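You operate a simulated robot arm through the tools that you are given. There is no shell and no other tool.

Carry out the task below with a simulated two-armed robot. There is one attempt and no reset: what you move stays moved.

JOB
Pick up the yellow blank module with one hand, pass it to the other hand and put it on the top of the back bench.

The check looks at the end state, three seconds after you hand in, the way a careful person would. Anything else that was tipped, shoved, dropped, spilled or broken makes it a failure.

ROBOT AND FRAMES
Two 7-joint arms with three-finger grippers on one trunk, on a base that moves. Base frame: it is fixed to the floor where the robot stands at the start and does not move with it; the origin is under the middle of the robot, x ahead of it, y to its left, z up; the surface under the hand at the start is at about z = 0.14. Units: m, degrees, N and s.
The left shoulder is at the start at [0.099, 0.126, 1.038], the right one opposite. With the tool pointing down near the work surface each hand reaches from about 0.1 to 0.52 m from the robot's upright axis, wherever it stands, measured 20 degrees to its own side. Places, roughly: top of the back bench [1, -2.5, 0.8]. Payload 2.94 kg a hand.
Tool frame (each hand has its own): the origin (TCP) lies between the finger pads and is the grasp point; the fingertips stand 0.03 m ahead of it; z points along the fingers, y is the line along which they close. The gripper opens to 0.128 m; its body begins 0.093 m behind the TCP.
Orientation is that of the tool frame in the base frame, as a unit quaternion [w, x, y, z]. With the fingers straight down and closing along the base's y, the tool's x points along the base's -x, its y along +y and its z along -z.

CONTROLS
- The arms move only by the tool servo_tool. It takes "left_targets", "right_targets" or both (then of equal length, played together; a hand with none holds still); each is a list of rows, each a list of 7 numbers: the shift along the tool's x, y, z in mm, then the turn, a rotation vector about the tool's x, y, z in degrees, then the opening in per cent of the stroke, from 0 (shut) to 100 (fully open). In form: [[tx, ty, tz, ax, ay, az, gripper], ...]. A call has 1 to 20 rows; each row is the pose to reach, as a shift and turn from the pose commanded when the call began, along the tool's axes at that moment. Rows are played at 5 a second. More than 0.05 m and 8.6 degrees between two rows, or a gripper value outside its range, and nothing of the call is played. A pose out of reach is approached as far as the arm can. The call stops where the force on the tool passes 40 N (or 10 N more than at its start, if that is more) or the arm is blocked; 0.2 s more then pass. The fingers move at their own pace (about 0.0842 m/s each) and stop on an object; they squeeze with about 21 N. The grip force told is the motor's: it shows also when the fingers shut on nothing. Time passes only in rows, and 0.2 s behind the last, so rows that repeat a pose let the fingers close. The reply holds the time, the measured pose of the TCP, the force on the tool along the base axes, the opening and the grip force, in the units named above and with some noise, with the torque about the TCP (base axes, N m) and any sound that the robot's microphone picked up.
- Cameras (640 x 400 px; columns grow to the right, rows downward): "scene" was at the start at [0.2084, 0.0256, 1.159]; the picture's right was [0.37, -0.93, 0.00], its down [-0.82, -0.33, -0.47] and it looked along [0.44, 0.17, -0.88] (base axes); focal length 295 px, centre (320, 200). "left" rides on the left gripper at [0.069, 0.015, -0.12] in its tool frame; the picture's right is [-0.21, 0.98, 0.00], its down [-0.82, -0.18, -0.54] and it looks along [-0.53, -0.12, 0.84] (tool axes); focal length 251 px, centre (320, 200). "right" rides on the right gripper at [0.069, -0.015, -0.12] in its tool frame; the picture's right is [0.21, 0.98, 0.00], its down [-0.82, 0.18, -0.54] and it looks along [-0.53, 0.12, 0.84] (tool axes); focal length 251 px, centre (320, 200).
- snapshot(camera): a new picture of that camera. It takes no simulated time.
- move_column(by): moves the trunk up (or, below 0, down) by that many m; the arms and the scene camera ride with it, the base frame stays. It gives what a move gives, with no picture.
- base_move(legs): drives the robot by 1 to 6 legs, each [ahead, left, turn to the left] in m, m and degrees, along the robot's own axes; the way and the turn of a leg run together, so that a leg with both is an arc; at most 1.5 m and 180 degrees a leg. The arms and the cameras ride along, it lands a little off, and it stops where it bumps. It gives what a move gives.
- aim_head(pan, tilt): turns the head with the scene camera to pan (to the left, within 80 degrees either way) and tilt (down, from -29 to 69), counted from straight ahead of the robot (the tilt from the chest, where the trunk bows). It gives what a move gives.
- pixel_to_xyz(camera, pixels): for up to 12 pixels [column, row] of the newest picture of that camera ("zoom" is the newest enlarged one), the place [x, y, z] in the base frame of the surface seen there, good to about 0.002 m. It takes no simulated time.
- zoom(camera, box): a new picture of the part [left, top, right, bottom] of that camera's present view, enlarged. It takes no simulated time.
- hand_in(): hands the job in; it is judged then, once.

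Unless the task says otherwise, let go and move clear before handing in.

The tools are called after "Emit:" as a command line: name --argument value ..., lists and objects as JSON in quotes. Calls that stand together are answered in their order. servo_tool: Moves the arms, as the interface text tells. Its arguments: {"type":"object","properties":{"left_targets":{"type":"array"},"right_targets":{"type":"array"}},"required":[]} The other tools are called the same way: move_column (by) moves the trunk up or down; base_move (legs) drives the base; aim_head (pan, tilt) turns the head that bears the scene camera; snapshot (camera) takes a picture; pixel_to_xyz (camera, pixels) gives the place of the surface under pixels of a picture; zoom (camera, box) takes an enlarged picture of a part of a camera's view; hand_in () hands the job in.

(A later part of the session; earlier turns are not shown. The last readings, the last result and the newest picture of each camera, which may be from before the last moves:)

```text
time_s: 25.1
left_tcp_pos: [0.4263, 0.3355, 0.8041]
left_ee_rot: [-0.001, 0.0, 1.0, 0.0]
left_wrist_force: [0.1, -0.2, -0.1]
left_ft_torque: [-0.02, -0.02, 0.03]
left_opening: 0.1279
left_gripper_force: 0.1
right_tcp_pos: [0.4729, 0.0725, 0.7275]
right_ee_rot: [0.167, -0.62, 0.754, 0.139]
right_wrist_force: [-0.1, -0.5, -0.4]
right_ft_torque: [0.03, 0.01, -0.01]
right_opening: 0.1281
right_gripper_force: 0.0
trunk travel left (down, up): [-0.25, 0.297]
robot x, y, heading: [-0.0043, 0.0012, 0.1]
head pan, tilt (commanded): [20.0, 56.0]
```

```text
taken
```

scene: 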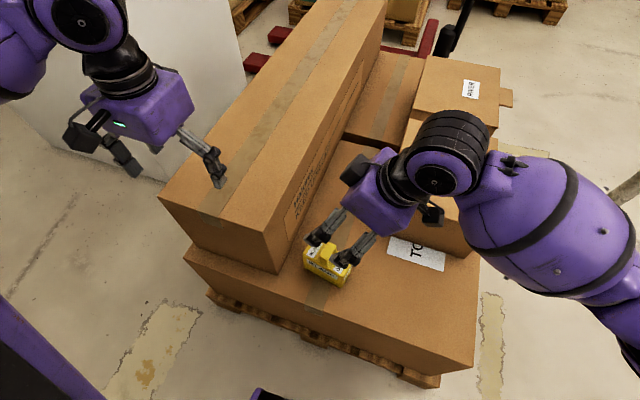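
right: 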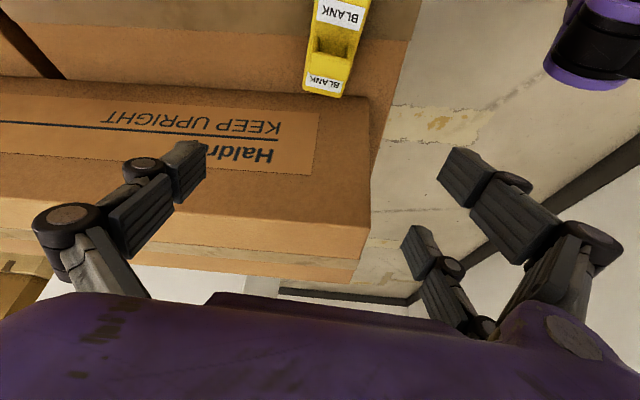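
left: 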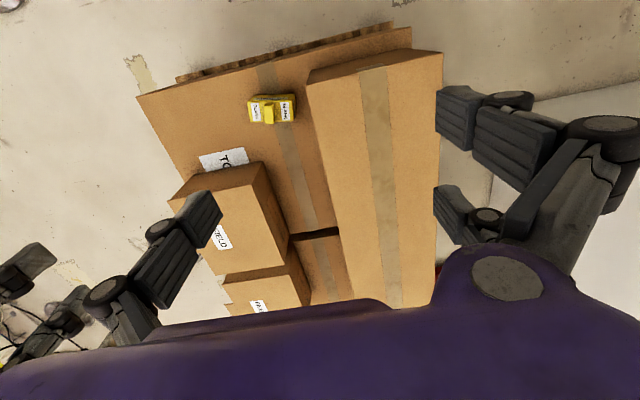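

The right hand is at (0.473, 0.0725, 0.7275), leaning right over the module's right half. I'll lower it straight down 0.16 m and check.

Emit:
servo_tool --right_targets '[[10, 0, 24, 0, 0, 0, 100], [21, 0, 48, 0, 0, 0, 100], [32, 0, 72, 0, 0, 0, 100], [43, 0, 97, 0, 0, 0, 100], [54, 0, 121, 0, 0, 0, 100], [65.8, 0, 145.9, 0, 0, 0, 100], [65.8, 0, 145.9, 0, 0, 0, 100]]'

Emit:
snapshot --camera "scene"

Emit:
zoom --camera "scene" --box '[250, 180, 442, 300]'

Emit:
snapshot --camera "right"

```text
time_s: 26.7
left_tcp_pos: [0.4266, 0.3373, 0.8033]
left_ee_rot: [0.0, 0.0, 1.0, 0.0]
left_wrist_force: [0.4, -0.3, -0.1]
left_ft_torque: [0.05, -0.03, 0.02]
left_opening: 0.1279
left_gripper_force: 0.1
right_tcp_pos: [0.4736, 0.0775, 0.5697]
right_ee_rot: [0.168, -0.62, 0.754, 0.138]
right_wrist_force: [0.0, 0.6, 0.7]
right_ft_torque: [-0.01, 0.0, -0.01]
right_opening: 0.128
right_gripper_force: 0.0
trunk travel left (down, up): [-0.25, 0.297]
robot x, y, heading: [0.0002, -0.0004, 0.3]
head pan, tilt (commanded): [20.0, 56.0]
```

```text
taken
```

scene: 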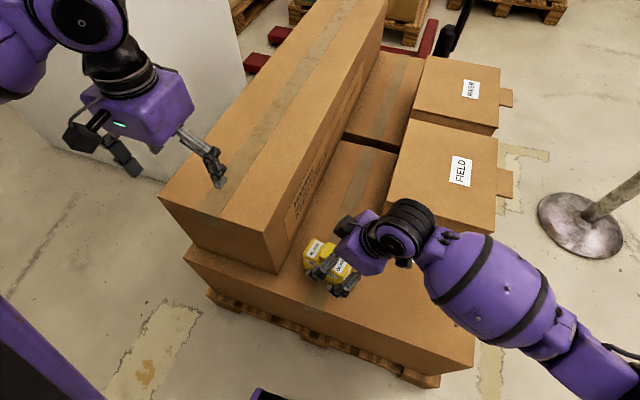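

```text
3.33 times, centred on (346, 240) of scene
```

zoom: 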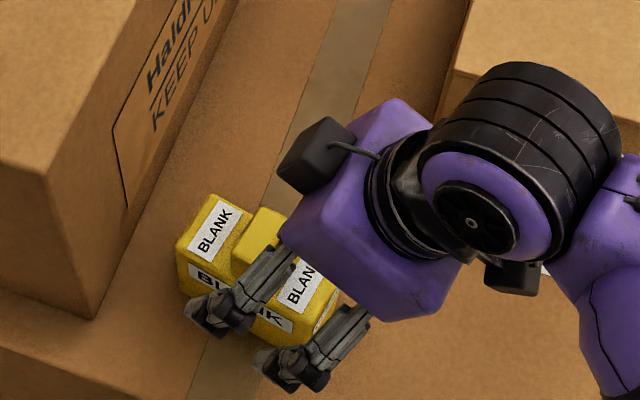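

```text
taken
```

right: 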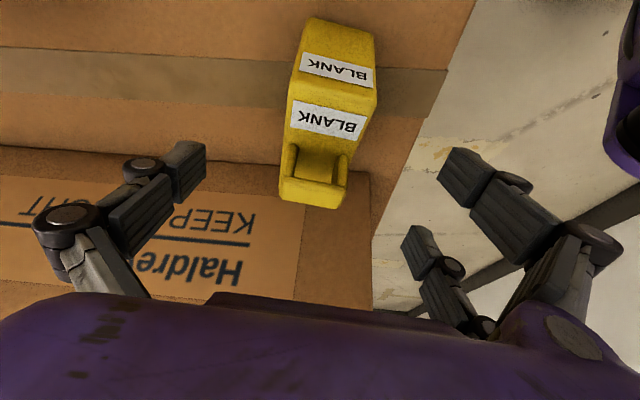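

The fingers straddle the module: zoom pixels (225, 310) and (290, 360) on the near side. No contact force shows. I'll go down the last 0.078 m with the fingers open.

Emit:
servo_tool --right_targets '[[7, 0, 14, 0, 0, 0, 100], [14, 0, 28, 0, 0, 0, 100], [21, 0, 42, 0, 0, 0, 100], [28, 0, 56, 0, 0, 0, 100], [34.6, 0, 69.5, 0, 0, 0, 100], [34.6, 0, 69.5, 0, 0, 0, 100]]'

Emit:
zoom --camera "scene" --box '[250, 200, 410, 300]'

Emit:
snapshot --camera "right"

```text
time_s: 28.1
left_tcp_pos: [0.4262, 0.3368, 0.8038]
left_ee_rot: [0.0, 0.0, 1.0, -0.001]
left_wrist_force: [0.3, 0.2, 0.0]
left_ft_torque: [0.02, 0.01, -0.04]
left_opening: 0.1281
left_gripper_force: 0.0
right_tcp_pos: [0.4738, 0.0727, 0.4887]
right_ee_rot: [0.167, -0.621, 0.754, 0.137]
right_wrist_force: [0.0, -0.9, -0.2]
right_ft_torque: [-0.02, -0.01, 0.0]
right_opening: 0.1281
right_gripper_force: 0.0
trunk travel left (down, up): [-0.25, 0.297]
robot x, y, heading: [0.0005, 0.0004, 0.1]
head pan, tilt (commanded): [20.0, 56.0]
```

```text
4.00 times, centred on (330, 250) of scene
```

zoom: 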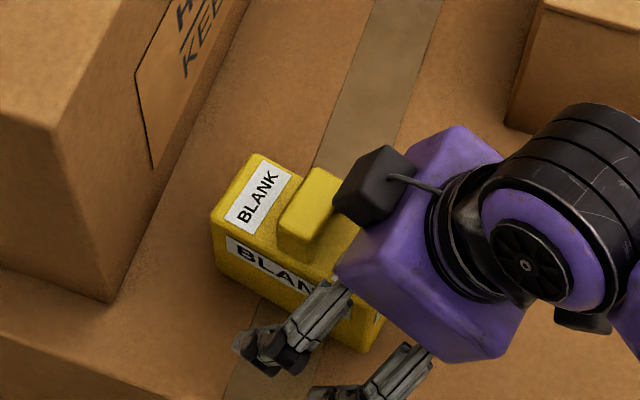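

```text
taken
```

right: 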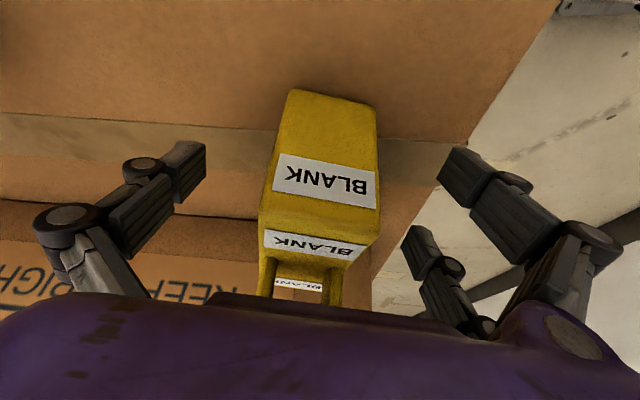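

The module sits centred between the fingers in the right camera (about column 320), with no contact forces. I'll close the right gripper.

Emit:
servo_tool --right_targets '[[0, 0, 0, 0, 0, 0, 60], [0, 0, 0, 0, 0, 0, 40], [0, 0, 0, 0, 0, 0, 20], [0, 0, 0, 0, 0, 0, 0], [0, 0, 0, 0, 0, 0, 0], [0, 0, 0, 0, 0, 0, 0], [0, 0, 0, 0, 0, 0, 0], [0, 0, 0, 0, 0, 0, 0]]'

Emit:
zoom --camera "scene" --box '[250, 200, 410, 300]'

Emit:
snapshot --camera "right"

```text
time_s: 29.9
left_tcp_pos: [0.4269, 0.3366, 0.8049]
left_ee_rot: [0.0, 0.0, 1.0, 0.0]
left_wrist_force: [-0.5, 0.4, -0.4]
left_ft_torque: [-0.04, 0.03, -0.02]
left_opening: 0.1281
left_gripper_force: 0.0
right_tcp_pos: [0.4742, 0.0729, 0.4903]
right_ee_rot: [0.167, -0.621, 0.753, 0.138]
right_wrist_force: [0.3, 0.2, 2.7]
right_ft_torque: [0.09, -0.02, -0.08]
right_opening: 0.0516
right_gripper_force: 21.2
trunk travel left (down, up): [-0.25, 0.297]
robot x, y, heading: [0.0005, 0.002, -0.2]
head pan, tilt (commanded): [20.0, 56.0]
```

```text
4.00 times, centred on (330, 250) of scene
```

zoom: 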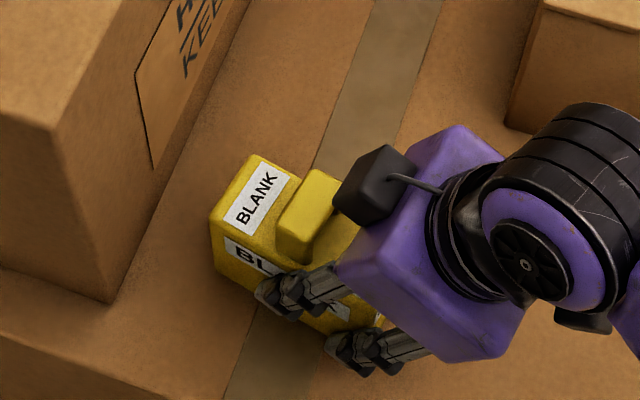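

```text
taken
```

right: 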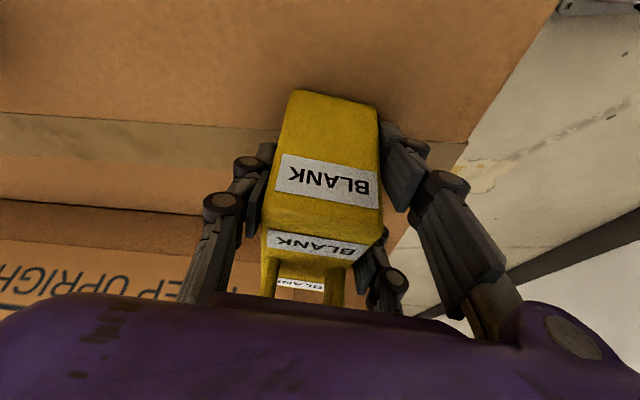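

The grip is firm: opening 0.0516 m, 21 N. I'll lift straight up 0.12 m and check.

Emit:
servo_tool --right_targets '[[-4, 0, -9, 0, 0, 0, 0], [-12, 0, -27, 0, 0, 0, 0], [-21, 0, -45, 0, 0, 0, 0], [-30, 0, -63, 0, 0, 0, 0], [-38, 0, -81, 0, 0, 0, 0], [-46, 0, -99, 0, 0, 0, 0], [-50.7, 0, -108.7, 0, 0, 0, 0], [-50.7, 0, -108.7, 0, 0, 0, 0]]'

Emit:
snapshot --camera "scene"

Emit:
snapshot --camera "right"

```text
time_s: 31.7
left_tcp_pos: [0.428, 0.337, 0.8046]
left_ee_rot: [0.0, 0.0, 1.0, 0.0]
left_wrist_force: [-0.6, -0.9, 0.3]
left_ft_torque: [-0.04, 0.04, -0.01]
left_opening: 0.1278
left_gripper_force: 0.0
right_tcp_pos: [0.473, 0.0723, 0.6105]
right_ee_rot: [0.168, -0.62, 0.754, 0.137]
right_wrist_force: [0.1, -0.2, -0.8]
right_ft_torque: [-0.03, -0.01, -0.01]
right_opening: 0.0513
right_gripper_force: 21.2
trunk travel left (down, up): [-0.25, 0.297]
robot x, y, heading: [-0.0026, 0.0013, 0.1]
head pan, tilt (commanded): [20.0, 56.0]
```

```text
taken
```

scene: 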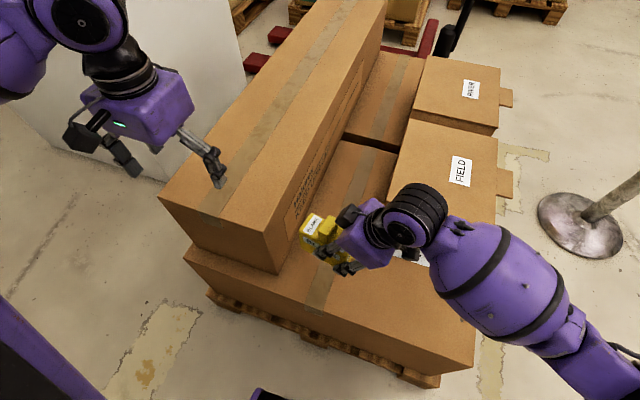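

```text
taken
```

right: 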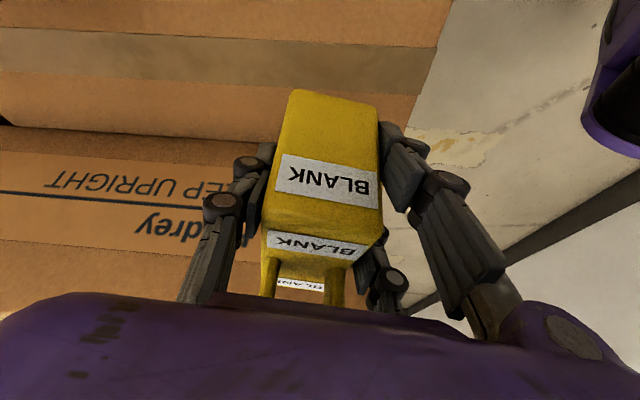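

The module stays rigid in the right hand, low over the carton. I'll raise it to z≈0.78 near the middle with yaw squared up, and turn the left hand 90° ready to approach from the left.

Emit:
servo_tool --left_targets '[[0, 0, 0, 0, 0, 8, 100], [0, 0, 0, 0, 0, 16, 100], [0, 0, 0, 0, 0, 24, 100], [0, 0, 0, 0, 0, 32, 100], [0, 0, 0, 0, 0, 40, 100], [0, 0, 0, 0, 0, 48, 100], [0, 0, 0, 0, 0, 56, 100], [0, 0, 0, 0, 0, 64, 100], [0, 0, 0, 0, 0, 72, 100], [0, 0, 0, 0, 0, 80, 100], [0, 0, 0, 0, 0, 88, 100], [0, 0, 0, 0, 0, 90, 100]]' --right_targets '[[0.2, 0.4, -16, -0.4, 0, -0.9, 0], [0.5, 0.8, -32, -0.8, 0, -1.7, 0], [0.7, 1.2, -48, -1.2, 0, -2.5, 0], [0.9, 1.6, -64, -1.6, 0, -3.4, 0], [1.2, 2.0, -80, -1.9, 0, -4.2, 0], [1.4, 2.4, -96, -2.3, 0, -5.0, 0], [1.6, 2.8, -112, -2.7, 0, -5.8, 0], [1.9, 3.2, -128, -3.1, 0, -6.7, 0], [2.1, 3.6, -144, -3.5, 0, -7.5, 0], [2.4, 4.1, -160, -3.9, 0, -8.3, 0], [2.6, 4.5, -176, -4.3, 0, -9.2, 0], [2.8, 4.8, -188.8, -4.65, 0, -9.97, 0]]'

Emit:
snapshot --camera "scene"

Emit:
snapshot --camera "left"

```text
time_s: 34.3
left_tcp_pos: [0.4261, 0.3393, 0.8048]
left_ee_rot: [-0.001, 0.708, 0.706, 0.0]
left_wrist_force: [-0.1, 0.3, 1.0]
left_ft_torque: [-0.01, 0.01, 0.02]
left_opening: 0.1282
left_gripper_force: 0.0
right_tcp_pos: [0.4526, -0.006, 0.7809]
right_ee_rot: [-0.153, 0.691, -0.69, -0.153]
right_wrist_force: [0.4, 0.3, -1.6]
right_ft_torque: [0.0, -0.05, 0.01]
right_opening: 0.0513
right_gripper_force: 21.0
trunk travel left (down, up): [-0.25, 0.297]
robot x, y, heading: [-0.0008, -0.0006, 0.0]
head pan, tilt (commanded): [20.0, 56.0]
```

```text
taken
```

scene: 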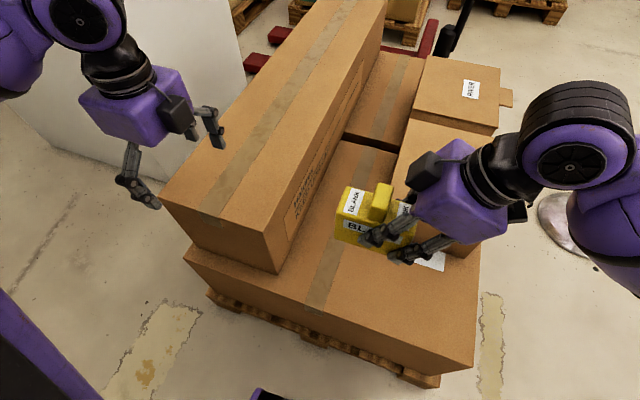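

```text
taken
```

left: 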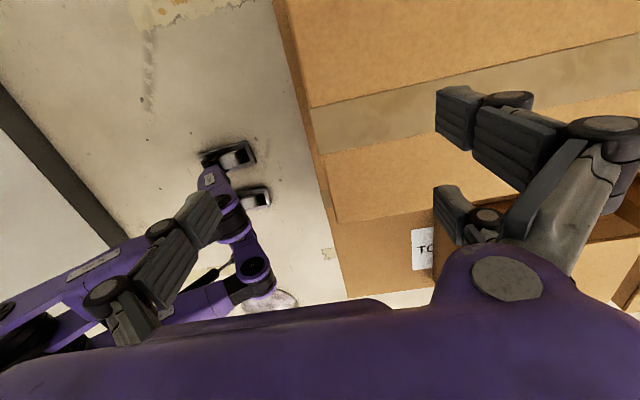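

The right hand holds the module near (0.453, 0.02, 0.78), upright. Before the left hand comes in I'll measure exactly where the module is, and check the robot's own base from the left camera.

Emit:
zoom --camera "scene" --box '[310, 160, 438, 280]'

Emit:
pixel_to_xyz --camera "left" --pixels '[[240, 155], [262, 195], [205, 180], [255, 265], [235, 240], [60, 290], [270, 300], [225, 180]]'

```text
3.33 times, centred on (374, 220) of scene
```

zoom: 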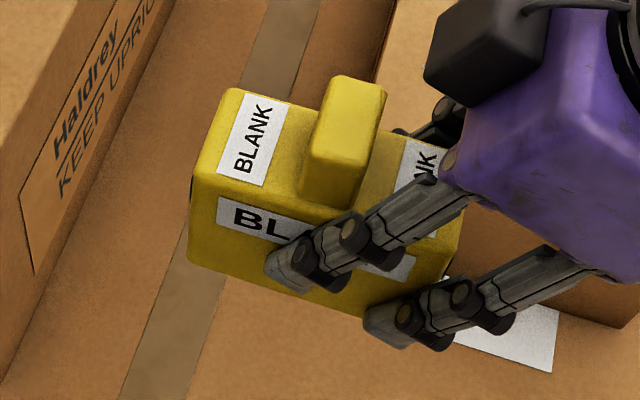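

```text
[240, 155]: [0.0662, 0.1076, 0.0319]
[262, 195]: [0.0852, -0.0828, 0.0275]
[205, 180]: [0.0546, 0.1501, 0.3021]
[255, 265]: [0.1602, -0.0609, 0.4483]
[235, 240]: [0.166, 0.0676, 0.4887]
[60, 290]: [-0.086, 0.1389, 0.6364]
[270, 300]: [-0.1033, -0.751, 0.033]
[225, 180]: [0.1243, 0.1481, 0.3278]
```

The near-side fingers grip the right half of the module. I'll measure its free left end and its handle.

Emit:
pixel_to_xyz --camera "zoom" --pixels '[[232, 92], [198, 180], [215, 130], [345, 85], [378, 95], [308, 158], [350, 168], [345, 125], [192, 255], [215, 265], [300, 262], [255, 170]]'

```text
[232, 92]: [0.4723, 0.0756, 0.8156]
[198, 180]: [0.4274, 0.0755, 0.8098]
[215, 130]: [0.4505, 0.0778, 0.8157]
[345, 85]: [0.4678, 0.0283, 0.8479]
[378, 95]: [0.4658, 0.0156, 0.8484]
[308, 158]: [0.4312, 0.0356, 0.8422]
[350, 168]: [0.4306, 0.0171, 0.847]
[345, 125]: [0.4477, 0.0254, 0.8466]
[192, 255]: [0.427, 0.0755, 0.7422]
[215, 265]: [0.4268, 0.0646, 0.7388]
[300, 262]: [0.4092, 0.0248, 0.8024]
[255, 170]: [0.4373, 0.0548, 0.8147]
```

The free left end of the module reaches y≈0.078. I'll measure where the right fingertips end, to be sure the left fingers have room.

Emit:
pixel_to_xyz --camera "zoom" --pixels '[[270, 268], [278, 255], [290, 285], [305, 280], [315, 240], [350, 230], [368, 320], [385, 340], [400, 320], [262, 262], [335, 250], [440, 110]]'

Emit:
snapshot --camera "right"

```text
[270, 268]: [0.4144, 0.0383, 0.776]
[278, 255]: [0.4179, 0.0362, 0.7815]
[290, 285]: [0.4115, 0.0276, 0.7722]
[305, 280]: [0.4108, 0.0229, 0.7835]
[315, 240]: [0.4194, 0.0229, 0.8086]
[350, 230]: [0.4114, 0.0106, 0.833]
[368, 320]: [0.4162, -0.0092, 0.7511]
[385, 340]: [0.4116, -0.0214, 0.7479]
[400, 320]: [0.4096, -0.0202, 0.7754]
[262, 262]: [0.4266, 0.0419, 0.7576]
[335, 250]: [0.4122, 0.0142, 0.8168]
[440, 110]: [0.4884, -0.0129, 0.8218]
```

```text
taken
```

right: 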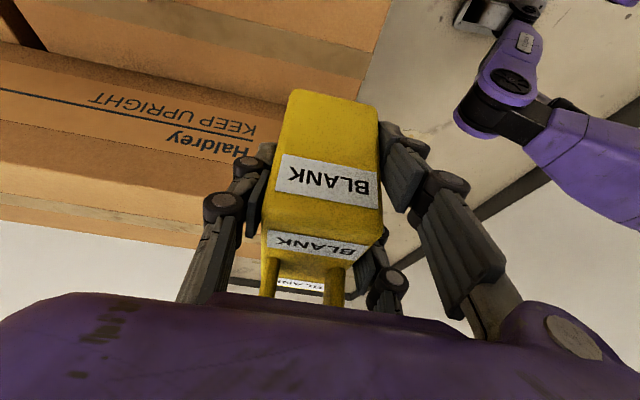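

The right inner fingertip ends at y≈0.038 (z≈0.776), so the module's left 3.5 cm is free. I'll also measure the black block on the right palm, zoom (485, 50), for clearance.

Emit:
pixel_to_xyz --camera "zoom" --pixels '[[450, 70], [485, 50], [500, 90], [430, 60], [520, 20], [470, 150], [540, 150], [600, 60], [460, 180], [560, 230], [620, 200], [590, 20]]'

```text
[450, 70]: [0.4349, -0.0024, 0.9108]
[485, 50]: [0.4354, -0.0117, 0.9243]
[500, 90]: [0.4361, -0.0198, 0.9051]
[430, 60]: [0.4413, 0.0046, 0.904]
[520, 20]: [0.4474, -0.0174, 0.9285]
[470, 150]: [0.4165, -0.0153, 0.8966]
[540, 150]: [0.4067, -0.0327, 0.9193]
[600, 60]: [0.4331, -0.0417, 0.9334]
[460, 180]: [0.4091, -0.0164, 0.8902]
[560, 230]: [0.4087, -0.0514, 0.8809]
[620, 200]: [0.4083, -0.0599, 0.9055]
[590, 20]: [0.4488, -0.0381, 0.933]
```

There is about 0.1 m of clearance between the hands in the planned pose. I'll bring the left hand to a standby pose 0.12 m off the module's left end, tilted 50°.

Emit:
servo_tool --left_targets '[[-10, 3, -15, 0, -6, 0, 100], [-30, 6, -30, 0, -12, 0, 100], [-50, 9, -45, 0, -18, 0, 100], [-75, 12, -60, 0, -25, 0, 100], [-100, 15, -60, 0, -32, 0, 100], [-125, 18, -60, 0, -39, 0, 100], [-150, 21, -60, 0, -45, 0, 100], [-171, 24.5, -60, 0, -50, 0, 100], [-171, 24.5, -60, 0, -50, 0, 100]]'

Emit:
snapshot --camera "scene"

Emit:
snapshot --camera "left"

```text
time_s: 36.3
left_tcp_pos: [0.452, 0.1666, 0.8647]
left_ee_rot: [0.299, 0.641, 0.64, -0.3]
left_wrist_force: [-0.3, -0.5, -0.9]
left_ft_torque: [0.03, 0.01, 0.0]
left_opening: 0.1279
left_gripper_force: 0.1
right_tcp_pos: [0.4529, -0.0066, 0.7809]
right_ee_rot: [-0.153, 0.691, -0.69, -0.153]
right_wrist_force: [0.3, 0.0, -1.0]
right_ft_torque: [-0.03, 0.0, 0.04]
right_opening: 0.0516
right_gripper_force: 21.3
trunk travel left (down, up): [-0.25, 0.297]
robot x, y, heading: [0.0009, 0.0006, 0.1]
head pan, tilt (commanded): [20.0, 56.0]
```

```text
taken
```

scene: 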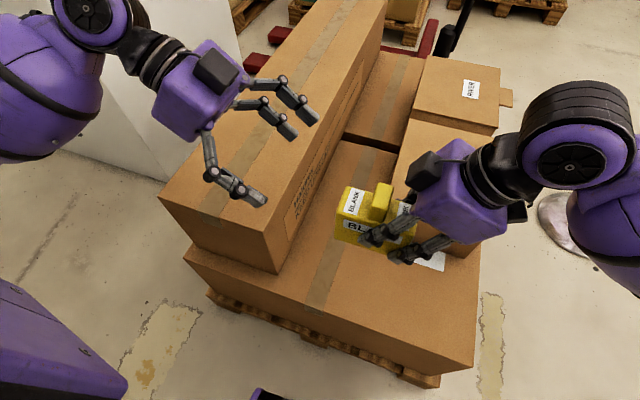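

```text
taken
```

left: 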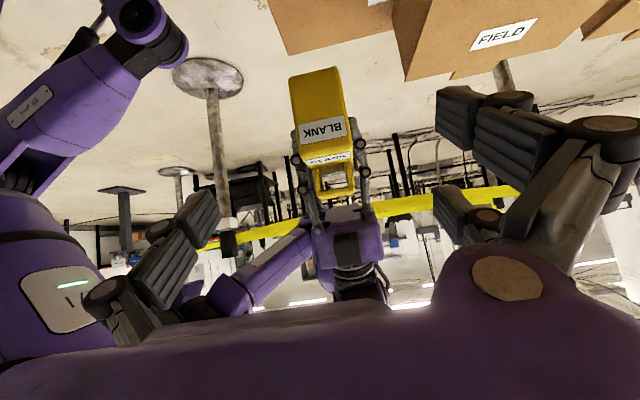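

The left camera shows the module's end centred between the open left fingers (column ~325). I'll advance 0.08 m along the tool, check, then finish the approach.

Emit:
servo_tool --left_targets '[[0, 0, 16, 0, 0, 0, 100], [0, -0.5, 32, 0, 0, 0, 100], [0, -1, 48, 0, 0, 0, 100], [0.3, -1, 64, 0, 0, 0, 100], [0.5, -1, 80, 0, 0, 0, 100], [0.5, -1, 80, 0, 0, 0, 100]]'

Emit:
zoom --camera "scene" --box '[230, 130, 470, 280]'

Emit:
snapshot --camera "left"

```text
time_s: 37.7
left_tcp_pos: [0.449, 0.1067, 0.8137]
left_ee_rot: [0.299, 0.641, 0.641, -0.299]
left_wrist_force: [-0.5, -0.5, -0.6]
left_ft_torque: [-0.01, 0.02, -0.02]
left_opening: 0.128
left_gripper_force: 0.0
right_tcp_pos: [0.454, -0.008, 0.7812]
right_ee_rot: [-0.153, 0.691, -0.69, -0.153]
right_wrist_force: [0.4, 0.2, -0.5]
right_ft_torque: [-0.02, -0.03, -0.01]
right_opening: 0.0513
right_gripper_force: 21.1
trunk travel left (down, up): [-0.25, 0.297]
robot x, y, heading: [-0.0008, -0.0002, 0.1]
head pan, tilt (commanded): [20.0, 56.0]
```

```text
2.67 times, centred on (350, 205) of scene
```

zoom: 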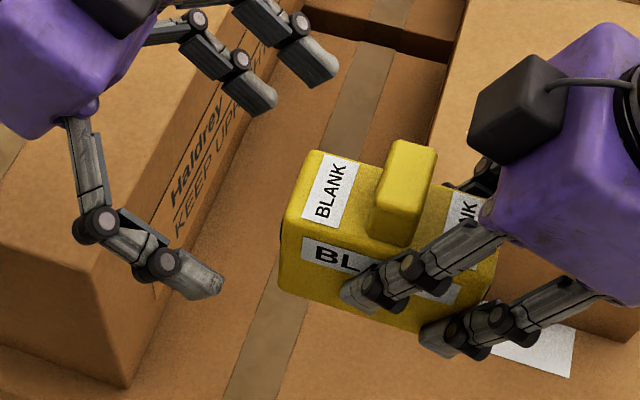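

```text
taken
```

left: 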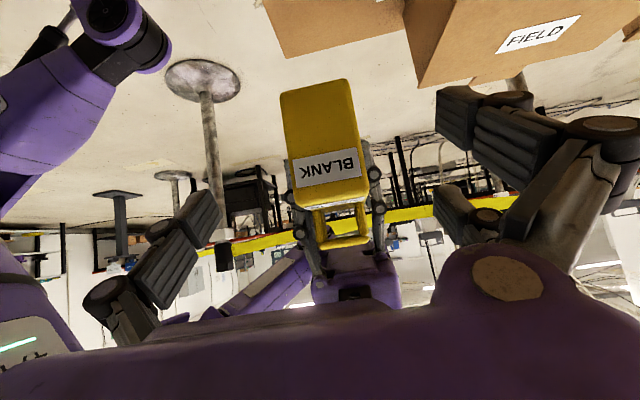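

The fingers are clear on both sides. I'll advance the remaining 40 mm, still open.

Emit:
servo_tool --left_targets '[[0, 0, 10, 0, 0, 0, 100], [0, 0.5, 20, 0, 0, 0, 100], [0, 1, 30, 0, 0, 0, 100], [0, 1, 40, 0, 0, 0, 100], [0, 1, 40, 0, 0, 0, 100]]'

Emit:
zoom --camera "scene" --box '[230, 130, 470, 280]'

Emit:
snapshot --camera "left"

```text
time_s: 38.9
left_tcp_pos: [0.4519, 0.076, 0.7878]
left_ee_rot: [0.298, 0.641, 0.641, -0.299]
left_wrist_force: [-0.4, -0.2, 0.3]
left_ft_torque: [-0.01, 0.01, -0.02]
left_opening: 0.128
left_gripper_force: 0.1
right_tcp_pos: [0.4534, -0.0072, 0.7804]
right_ee_rot: [-0.153, 0.691, -0.69, -0.153]
right_wrist_force: [0.1, 0.3, -0.3]
right_ft_torque: [-0.06, 0.02, -0.06]
right_opening: 0.0514
right_gripper_force: 20.5
trunk travel left (down, up): [-0.25, 0.297]
robot x, y, heading: [-0.0006, -0.0048, 0.0]
head pan, tilt (commanded): [20.0, 56.0]
```

```text
2.67 times, centred on (350, 205) of scene
```

zoom: 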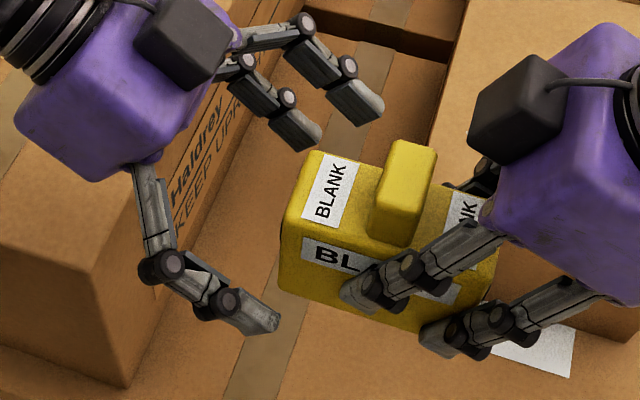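

```text
taken
```

left: 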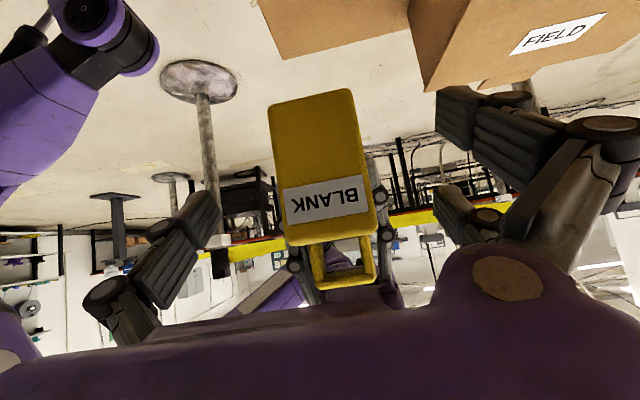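

Nothing is touching: left forces are about zero and the fingers lie either side of the module's left end. I'll close the left gripper with the arms held still.

Emit:
servo_tool --left_targets '[[0, 0, 0, 0, 0, 0, 70], [0, 0, 0, 0, 0, 0, 50], [0, 0, 0, 0, 0, 0, 40], [0, 0, 0, 0, 0, 0, 20], [0, 0, 0, 0, 0, 0, 0], [0, 0, 0, 0, 0, 0, 0], [0, 0, 0, 0, 0, 0, 0], [0, 0, 0, 0, 0, 0, 0]]'

Emit:
zoom --camera "scene" --box '[230, 130, 470, 280]'

Emit:
snapshot --camera "left"

```text
time_s: 40.7
left_tcp_pos: [0.4521, 0.0765, 0.7878]
left_ee_rot: [0.299, 0.641, 0.641, -0.298]
left_wrist_force: [13.2, 2.0, -2.9]
left_ft_torque: [0.15, -0.27, 0.61]
left_opening: 0.0513
left_gripper_force: 21.2
right_tcp_pos: [0.4523, -0.0063, 0.7798]
right_ee_rot: [-0.153, 0.691, -0.689, -0.154]
right_wrist_force: [-13.8, -2.4, 2.3]
right_ft_torque: [0.07, 0.18, 0.51]
right_opening: 0.0516
right_gripper_force: 20.8
trunk travel left (down, up): [-0.25, 0.297]
robot x, y, heading: [0.0003, 0.0025, -0.1]
head pan, tilt (commanded): [20.0, 56.0]
```

```text
2.67 times, centred on (350, 205) of scene
```

zoom: 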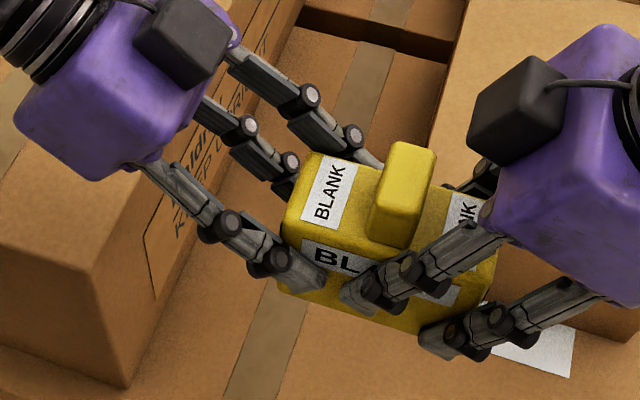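

```text
taken
```

left: 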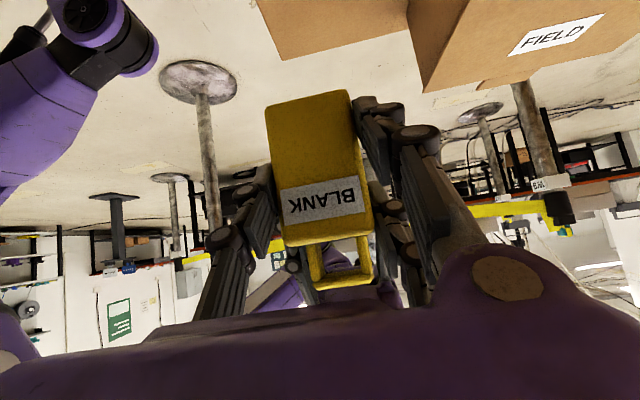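

Both hands grip (21 N each), with about 13 N internal force along x from a small misalignment. I'll move the left hand +1.5 mm in x to relieve it before the right lets go.

Emit:
servo_tool --left_targets '[[0, 0.5, 0, 0, 0, 0, 0], [0, 1, 0, 0, 0, 0, 0], [0, 1.5, 0, 0, 0, 0, 0], [0, 1.5, 0, 0, 0, 0, 0]]'

```text
time_s: 41.7
left_tcp_pos: [0.4528, 0.0753, 0.7878]
left_ee_rot: [0.299, 0.641, 0.641, -0.299]
left_wrist_force: [11.9, 9.6, 3.3]
left_ft_torque: [0.14, -0.28, 0.49]
left_opening: 0.0518
left_gripper_force: 21.2
right_tcp_pos: [0.4528, -0.0059, 0.7807]
right_ee_rot: [0.153, -0.69, 0.691, 0.153]
right_wrist_force: [-12.6, -9.8, -3.4]
right_ft_torque: [-0.34, 0.18, 0.55]
right_opening: 0.0514
right_gripper_force: 21.6
trunk travel left (down, up): [-0.25, 0.297]
robot x, y, heading: [0.0008, 0.0013, 0.2]
head pan, tilt (commanded): [20.0, 56.0]
```

The internal force is modest. The left hand holds firmly, so I'll open the right hand gradually with both arms still.

Emit:
servo_tool --right_targets '[[0, 0, 0, 0, 0, 0, 42], [0, 0, 0, 0, 0, 0, 46], [0, 0, 0, 0, 0, 0, 52], [0, 0, 0, 0, 0, 0, 60], [0, 0, 0, 0, 0, 0, 70], [0, 0, 0, 0, 0, 0, 80], [0, 0, 0, 0, 0, 0, 80]]'

Emit:
zoom --camera "scene" --box '[230, 130, 470, 280]'

Emit:
snapshot --camera "right"

```text
time_s: 43.3
left_tcp_pos: [0.4519, 0.0771, 0.7866]
left_ee_rot: [0.298, 0.641, 0.641, -0.298]
left_wrist_force: [-0.2, -0.4, 0.5]
left_ft_torque: [0.07, -0.03, -0.02]
left_opening: 0.0515
left_gripper_force: 21.0
right_tcp_pos: [0.4538, -0.0071, 0.7809]
right_ee_rot: [0.154, -0.69, 0.69, 0.153]
right_wrist_force: [0.5, 0.2, -0.1]
right_ft_torque: [0.01, -0.02, 0.01]
right_opening: 0.1025
right_gripper_force: 0.0
trunk travel left (down, up): [-0.25, 0.297]
robot x, y, heading: [0.0012, -0.0031, 0.1]
head pan, tilt (commanded): [20.0, 56.0]
```

```text
2.67 times, centred on (350, 205) of scene
```

zoom: 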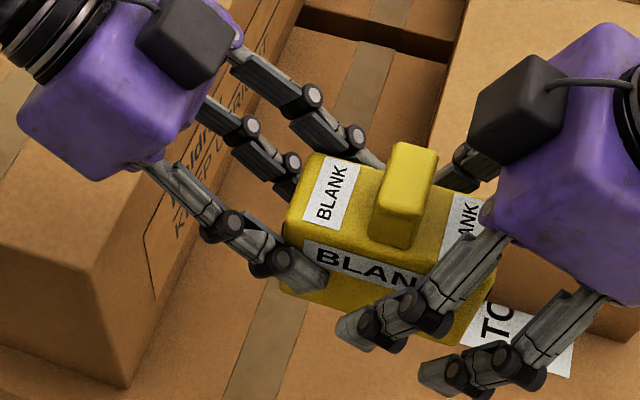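

```text
taken
```

right: 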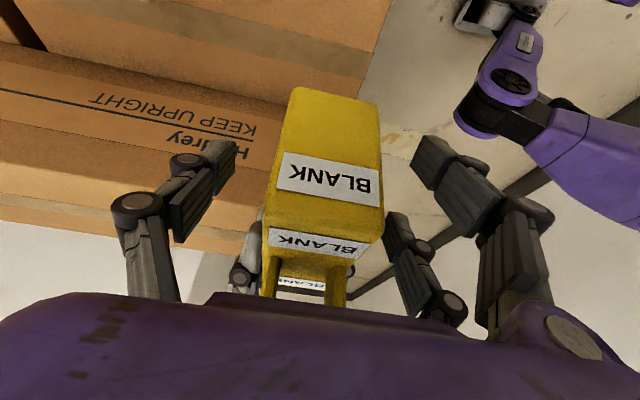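

The left hand alone holds the module with its forces near zero. I'll withdraw the right hand 0.16 m back along its axis.

Emit:
servo_tool --right_targets '[[0, 0, -20, 0, 0, 0, 80], [0, 0, -45, 0, 0, 0, 80], [0, 0, -75, 0, 0, 0, 80], [0, 0, -105, 0, 0, 0, 80], [0, 0, -135, 0, 0, 0, 80], [0, 0, -160, 0, 0, 0, 80], [0, 0, -160, 0, 0, 0, 80]]'

Emit:
snapshot --camera "scene"

```text
time_s: 44.9
left_tcp_pos: [0.4536, 0.0747, 0.7877]
left_ee_rot: [0.299, 0.641, 0.641, -0.298]
left_wrist_force: [0.5, -0.3, 1.4]
left_ft_torque: [0.1, 0.0, -0.01]
left_opening: 0.0515
left_gripper_force: 20.8
right_tcp_pos: [0.4532, -0.0736, 0.9248]
right_ee_rot: [0.152, -0.69, 0.691, 0.152]
right_wrist_force: [-0.2, -0.6, -0.9]
right_ft_torque: [-0.01, -0.03, 0.03]
right_opening: 0.1026
right_gripper_force: 0.1
trunk travel left (down, up): [-0.25, 0.297]
robot x, y, heading: [0.0003, 0.0016, 0.2]
head pan, tilt (commanded): [20.0, 56.0]
```

```text
taken
```

scene: 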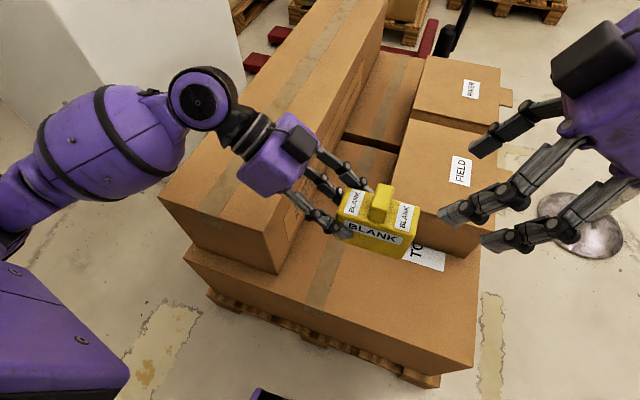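

The handover is done and the module hangs upright from the left hand. I'll tuck the right arm in toward the robot first.

Emit:
servo_tool --right_targets '[[15, 17, -7, 0, 4, 0, 80], [30, 34, -14, 0, 8, 0, 80], [46, 50, -21, 0, 13, 0, 80], [61, 67, -28, 0, 17, 0, 80], [76, 84, -35, 0, 21, 0, 80], [90.6, 100, -42.3, 0, 25, 0, 80], [90.6, 100, -42.3, 0, 25, 0, 80]]'

Emit:
snapshot --camera "scene"

```text
time_s: 46.5
left_tcp_pos: [0.454, 0.0775, 0.7878]
left_ee_rot: [0.299, 0.639, 0.642, -0.3]
left_wrist_force: [0.7, 0.7, -1.3]
left_ft_torque: [0.01, 0.07, -0.05]
left_opening: 0.0513
left_gripper_force: 21.1
right_tcp_pos: [0.3466, -0.204, 0.9683]
right_ee_rot: [-0.004, -0.703, 0.711, 0.016]
right_wrist_force: [0.5, 1.5, -0.8]
right_ft_torque: [-0.08, 0.04, -0.01]
right_opening: 0.1022
right_gripper_force: 0.1
right hand out of reach, approached as far as the arm can: row 5, 6, 7
trunk travel left (down, up): [-0.25, 0.297]
robot x, y, heading: [0.0015, -0.001, -0.1]
head pan, tilt (commanded): [20.0, 56.0]
```

```text
taken
```

scene: 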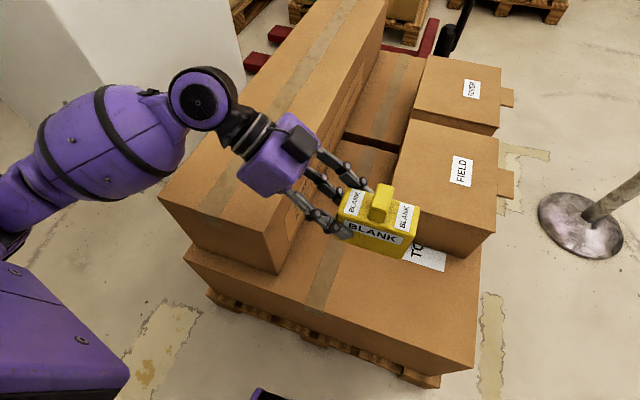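

The right arm came back to (0.35, -0.20, 0.97). Now I'll turn the right hand to its natural orientation lower down, and swing the left hand 90° so the module points ahead, a little higher and closer.

Emit:
servo_tool --left_targets '[[1, -4, -9, -5.7, 0, -4.8, 0], [2, -8, -18, -11.5, 0, -9.6, 0], [3, -12.5, -27, -17.2, 0, -14.5, 0], [4, -17, -36, -23, 0, -19.3, 0], [5, -21, -45, -28.7, 0, -24.1, 0], [6, -25, -54, -34.5, 0, -28.9, 0], [7, -29, -63, -40.2, 0, -33.8, 0], [8, -33, -72, -45.9, 0, -38.6, 0], [9, -37.5, -81, -51.7, 0, -43.4, 0], [10, -42, -90, -57.4, 0, -48.2, 0], [11, -46, -99, -63.2, 0, -53.1, 0], [11.9, -50, -107.5, -68.9, 0, -57.9, 0], [11.9, -50, -107.5, -68.9, 0, -57.9, 0]]' --right_targets '[[4, 6, 12, 0, 0, 7.5, 80], [8, 13, 25, 0, 0, 15, 80], [12, 20, 37, 0, 0, 22.5, 80], [17, 27, 50, 0, 0, 30, 80], [21, 33, 62, 0, 0, 37.5, 80], [25, 40, 75, 0, 0, 45, 80], [29, 47, 87, 0, 0, 52.5, 80], [33, 53, 100, 0, 0, 60, 80], [37, 60, 112, 0, 0, 67.5, 80], [42, 67, 125, 0, 0, 75, 80], [46, 73, 137, 0, 0, 82.5, 80], [50, 80, 150, 0, 0, 90, 80], [50, 80, 150, 0, 0, 90, 80]]'

Emit:
snapshot --camera "scene"

Emit:
snapshot --camera "left"

```text
time_s: 49.3
left_tcp_pos: [0.5221, 0.1152, 0.8148]
left_ee_rot: [0.422, -0.002, 0.907, -0.001]
left_wrist_force: [-1.1, 0.6, -1.8]
left_ft_torque: [-0.01, 0.07, -0.02]
left_opening: 0.0513
left_gripper_force: 21.0
left hand out of reach, approached as far as the arm can: row 4, 5, 6, 7, 8, 9, 10, 11, 12, 13
right_tcp_pos: [0.3579, -0.2714, 0.8348]
right_ee_rot: [0.0, 0.001, 1.0, -0.001]
right_wrist_force: [0.0, 0.4, -0.6]
right_ft_torque: [-0.03, -0.03, -0.03]
right_opening: 0.1021
right_gripper_force: 0.0
right hand out of reach, approached as far as the arm can: row 1, 2, 3, 4, 5, 6, 7, 8, 9, 10, 11, 12, 13
trunk travel left (down, up): [-0.25, 0.297]
robot x, y, heading: [-0.0023, 0.0019, -0.1]
head pan, tilt (commanded): [20.0, 56.0]
```

```text
taken
```

scene: 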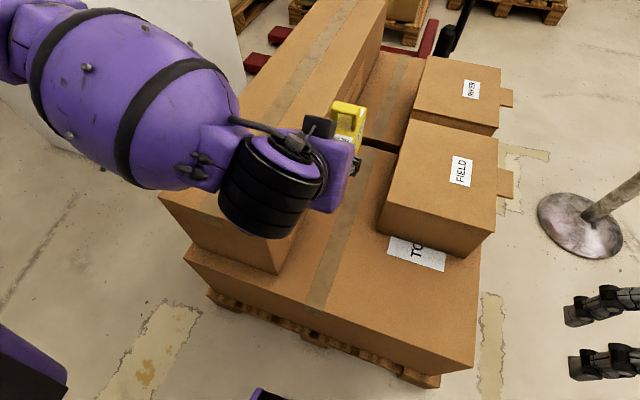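

```text
taken
```

left: 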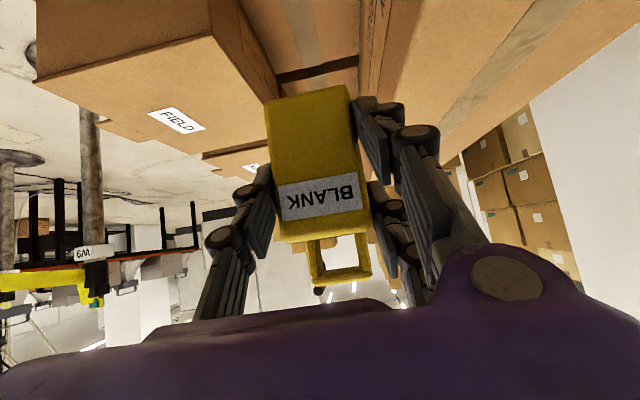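

The left hand holds the module pointing ahead at (0.52, 0.115, 0.815), and the right arm is tucked. I'll raise the trunk so the arms clear posts and belts, then look around with the head at low tilt.

Emit:
move_column --by 0.28

Emit:
aim_head --pan 20 --tilt 15

Emit:
snapshot --camera "scene"

Emit:
aim_head --pan -78 --tilt 25

Emit:
snapshot --camera "scene"

Emit:
snapshot --camera "right"

```text
time_s: 52.1
left_tcp_pos: [0.5219, 0.1185, 1.1898]
left_ee_rot: [0.503, 0.001, 0.865, -0.002]
left_wrist_force: [0.9, 0.1, -1.6]
left_ft_torque: [-0.02, 0.02, 0.01]
left_opening: 0.0515
left_gripper_force: 20.7
right_tcp_pos: [0.3557, -0.2726, 1.1141]
right_ee_rot: [0.0, 0.001, 1.0, 0.0]
right_wrist_force: [0.8, -0.2, 0.8]
right_ft_torque: [0.0, 0.02, 0.0]
right_opening: 0.1026
right_gripper_force: 0.0
trunk travel left (down, up): [-0.53, 0.017]
robot x, y, heading: [0.0041, 0.0004, -0.1]
head pan, tilt (commanded): [20.0, 56.0]
```

```text
time_s: 53.2
left_tcp_pos: [0.5214, 0.1171, 1.1908]
left_ee_rot: [0.503, 0.0, 0.864, -0.002]
left_wrist_force: [-0.3, -0.4, -1.3]
left_ft_torque: [-0.03, 0.06, 0.01]
left_opening: 0.0518
left_gripper_force: 20.9
right_tcp_pos: [0.3548, -0.2723, 1.115]
right_ee_rot: [0.0, 0.0, 1.0, -0.001]
right_wrist_force: [-0.1, 0.4, 0.4]
right_ft_torque: [-0.02, -0.02, 0.03]
right_opening: 0.1025
right_gripper_force: 0.1
trunk travel left (down, up): [-0.53, 0.017]
robot x, y, heading: [0.0012, -0.0064, -0.1]
head pan, tilt (commanded): [20.0, 15.0]
```

```text
taken
```

scene: 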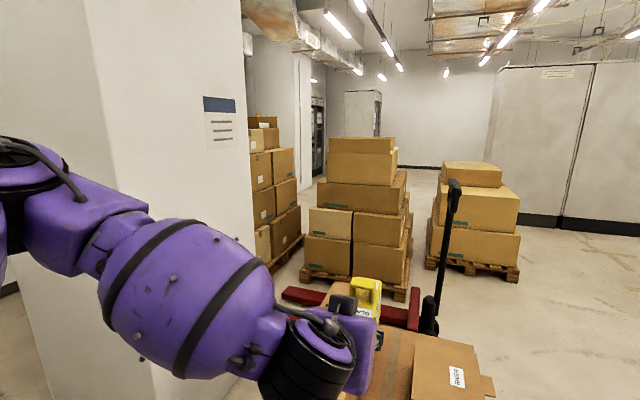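

```text
time_s: 55.0
left_tcp_pos: [0.5213, 0.1178, 1.1906]
left_ee_rot: [0.502, 0.0, 0.865, -0.002]
left_wrist_force: [0.0, 0.1, -2.1]
left_ft_torque: [0.0, 0.1, 0.02]
left_opening: 0.0513
left_gripper_force: 21.3
right_tcp_pos: [0.3537, -0.2726, 1.115]
right_ee_rot: [-0.001, 0.0, 1.0, 0.0]
right_wrist_force: [-0.4, 0.2, 0.4]
right_ft_torque: [0.01, 0.04, 0.01]
right_opening: 0.1023
right_gripper_force: 0.1
trunk travel left (down, up): [-0.53, 0.017]
robot x, y, heading: [-0.0006, 0.0001, -0.1]
head pan, tilt (commanded): [-78.0, 25.0]
```

```text
taken
```

scene: 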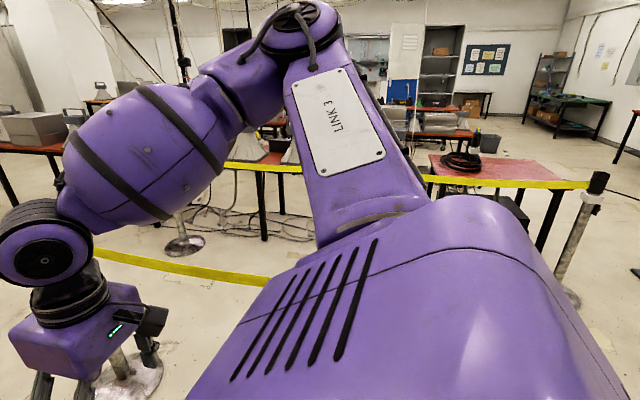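

```text
taken
```

right: 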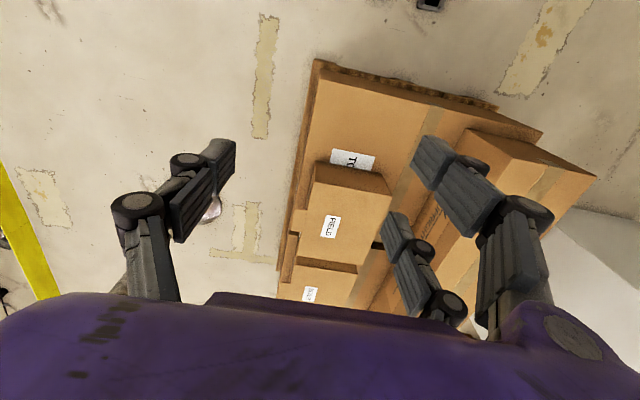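

The left hand's pitch shifted a little while the trunk moved, because its last target was out of reach. I'll send it to a reachable pose further ahead and watch what it does.

Emit:
servo_tool --left_targets '[[-20, -5, 25, 0, 0, 0, 0], [-40, -10, 50, 0, 0, 0, 0], [-60, -20, 75, 0, 0, 0, 0], [-83.6, -30, 99.6, 0, 0, 0, 0], [-83.6, -30, 99.6, 0, 0, 0, 0]]'

```text
time_s: 56.2
left_tcp_pos: [0.6221, 0.1322, 1.234]
left_ee_rot: [0.502, 0.001, 0.865, -0.003]
left_wrist_force: [-0.5, -0.5, -1.4]
left_ft_torque: [-0.01, 0.06, 0.01]
left_opening: 0.0517
left_gripper_force: 20.9
left hand out of reach, approached as far as the arm can: row 1, 2, 3, 4, 5
right_tcp_pos: [0.3562, -0.2723, 1.1158]
right_ee_rot: [0.0, 0.0, 1.0, 0.0]
right_wrist_force: [0.2, -0.4, 0.1]
right_ft_torque: [0.01, -0.02, -0.01]
right_opening: 0.1024
right_gripper_force: 0.1
trunk travel left (down, up): [-0.53, 0.017]
robot x, y, heading: [-0.0007, -0.0009, 0.0]
head pan, tilt (commanded): [-78.0, 25.0]
```

The hand follows but is at the edge of its reach up there. I'll bring it down about 0.2 m and pitch it back 10° so the module is level again.

Emit:
servo_tool --left_targets '[[25, 0, 7, 0, 1.2, 0, 0], [50, 0, 14, 0, 2.5, 0, 0], [75, 0, 21, 0, 3.7, 0, 0], [100, 0, 28, 0, 5, 0, 0], [125, 0, 36, 0, 6.2, 0, 0], [150, 0, 43, 0, 7.5, 0, 0], [175, 0, 50, 0, 8.7, 0, 0], [198, 0, 57, 0, 10, 0, 0], [198, 0, 57, 0, 10, 0, 0], [198, 0, 57, 0, 10, 0, 0]]'

Emit:
snapshot --camera "left"

```text
time_s: 58.4
left_tcp_pos: [0.5495, 0.1849, 1.0787]
left_ee_rot: [0.425, 0.001, 0.905, -0.002]
left_wrist_force: [-0.8, 0.5, -0.9]
left_ft_torque: [-0.02, 0.05, -0.02]
left_opening: 0.0516
left_gripper_force: 21.0
left hand out of reach, approached as far as the arm can: row 1, 2, 3, 4, 5, 6, 7, 8, 9, 10
right_tcp_pos: [0.3557, -0.2728, 1.1155]
right_ee_rot: [-0.001, 0.0, 1.0, 0.0]
right_wrist_force: [0.5, 0.1, 0.2]
right_ft_torque: [0.0, 0.0, -0.01]
right_opening: 0.1026
right_gripper_force: 0.0
trunk travel left (down, up): [-0.53, 0.017]
robot x, y, heading: [-0.0006, 0.0021, 0.2]
head pan, tilt (commanded): [-78.0, 25.0]
```

```text
taken
```

left: 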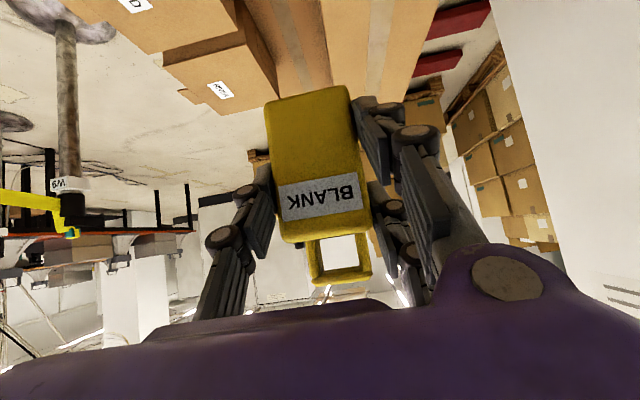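

The module is level again (pitch 50°). I'll test the reach at placing height here in free air: move to about (0.65, 0.15, 0.88).

Emit:
servo_tool --left_targets '[[15, -6, 34, 0, 0, 0, 0], [30, -12, 68, 0, 0, 0, 0], [44, -18, 102, 0, 0, 0, 0], [59, -24, 137, 0, 0, 0, 0], [74, -30, 171, 0, 0, 0, 0], [89, -35, 205, 0, 0, 0, 0], [89, -35, 205, 0, 0, 0, 0], [89, -35, 205, 0, 0, 0, 0]]'

```text
time_s: 60.2
left_tcp_pos: [0.5717, 0.2445, 1.0379]
left_ee_rot: [0.425, 0.001, 0.905, -0.002]
left_wrist_force: [0.4, -0.1, -0.8]
left_ft_torque: [0.01, 0.05, -0.02]
left_opening: 0.0515
left_gripper_force: 21.5
left hand out of reach, approached as far as the arm can: row 1, 2, 3, 4, 5, 6, 7, 8
right_tcp_pos: [0.355, -0.2726, 1.1154]
right_ee_rot: [0.0, 0.0, 1.0, 0.001]
right_wrist_force: [-0.9, -0.4, 0.3]
right_ft_torque: [0.01, -0.02, 0.03]
right_opening: 0.1024
right_gripper_force: 0.0
trunk travel left (down, up): [-0.53, 0.017]
robot x, y, heading: [0.0055, -0.0013, -0.1]
head pan, tilt (commanded): [-78.0, 25.0]
```

The hand slides along a joint limit instead of coming forward. The empty right arm mirrors the left, so I'll use it to learn which forward-pitched poses can be reached. I'll extend it first with the tool down.

Emit:
servo_tool --right_targets '[[-30, 0, 30, 0, 0, 0, 80], [-60, 0, 60, 0, 0, 0, 80], [-90, 0, 90, 0, 0, 0, 80], [-120, 0, 120, 0, 0, 0, 80], [-150, 0, 150, 0, 0, 0, 80], [-180, 0, 170, 0, 0, 0, 80], [-180, 0, 170, 0, 0, 0, 80]]'

Emit:
servo_tool --right_targets '[[0, 0, 0, 0, -7, 0, 80], [0, 0, 0, 0, -14, 0, 80], [0, 0, 0, 0, -21, 0, 80], [0, 0, 0, 0, -28, 0, 80], [0, 0, 0, 0, -35, 0, 80], [0, 0, 0, 0, -42, 0, 80], [0, 0, 0, 0, -50, 0, 80], [0, 0, 0, 0, -50, 0, 80]]'

```text
time_s: 61.8
left_tcp_pos: [0.5711, 0.2452, 1.036]
left_ee_rot: [0.426, 0.0, 0.905, -0.001]
left_wrist_force: [0.0, 0.3, -1.4]
left_ft_torque: [-0.04, 0.07, 0.02]
left_opening: 0.0515
left_gripper_force: 21.2
right_tcp_pos: [0.4854, -0.2936, 0.9913]
right_ee_rot: [0.001, 0.0, 1.0, 0.0]
right_wrist_force: [0.0, 0.3, -0.4]
right_ft_torque: [-0.01, -0.01, 0.02]
right_opening: 0.1025
right_gripper_force: 0.1
right hand out of reach, approached as far as the arm can: row 5, 6, 7
trunk travel left (down, up): [-0.53, 0.017]
robot x, y, heading: [0.0017, 0.0008, -0.1]
head pan, tilt (commanded): [-78.0, 25.0]
```

```text
time_s: 63.6
left_tcp_pos: [0.5698, 0.244, 1.0377]
left_ee_rot: [0.426, 0.001, 0.905, -0.002]
left_wrist_force: [0.4, -1.5, -1.5]
left_ft_torque: [-0.03, 0.06, 0.0]
left_opening: 0.0514
left_gripper_force: 20.7
right_tcp_pos: [0.4856, -0.2918, 0.9921]
right_ee_rot: [0.424, 0.0, 0.906, 0.001]
right_wrist_force: [-0.4, -0.3, -0.8]
right_ft_torque: [0.0, 0.01, 0.0]
right_opening: 0.1023
right_gripper_force: 0.0
trunk travel left (down, up): [-0.53, 0.017]
robot x, y, heading: [0.0015, -0.0031, -0.1]
head pan, tilt (commanded): [-78.0, 25.0]
```

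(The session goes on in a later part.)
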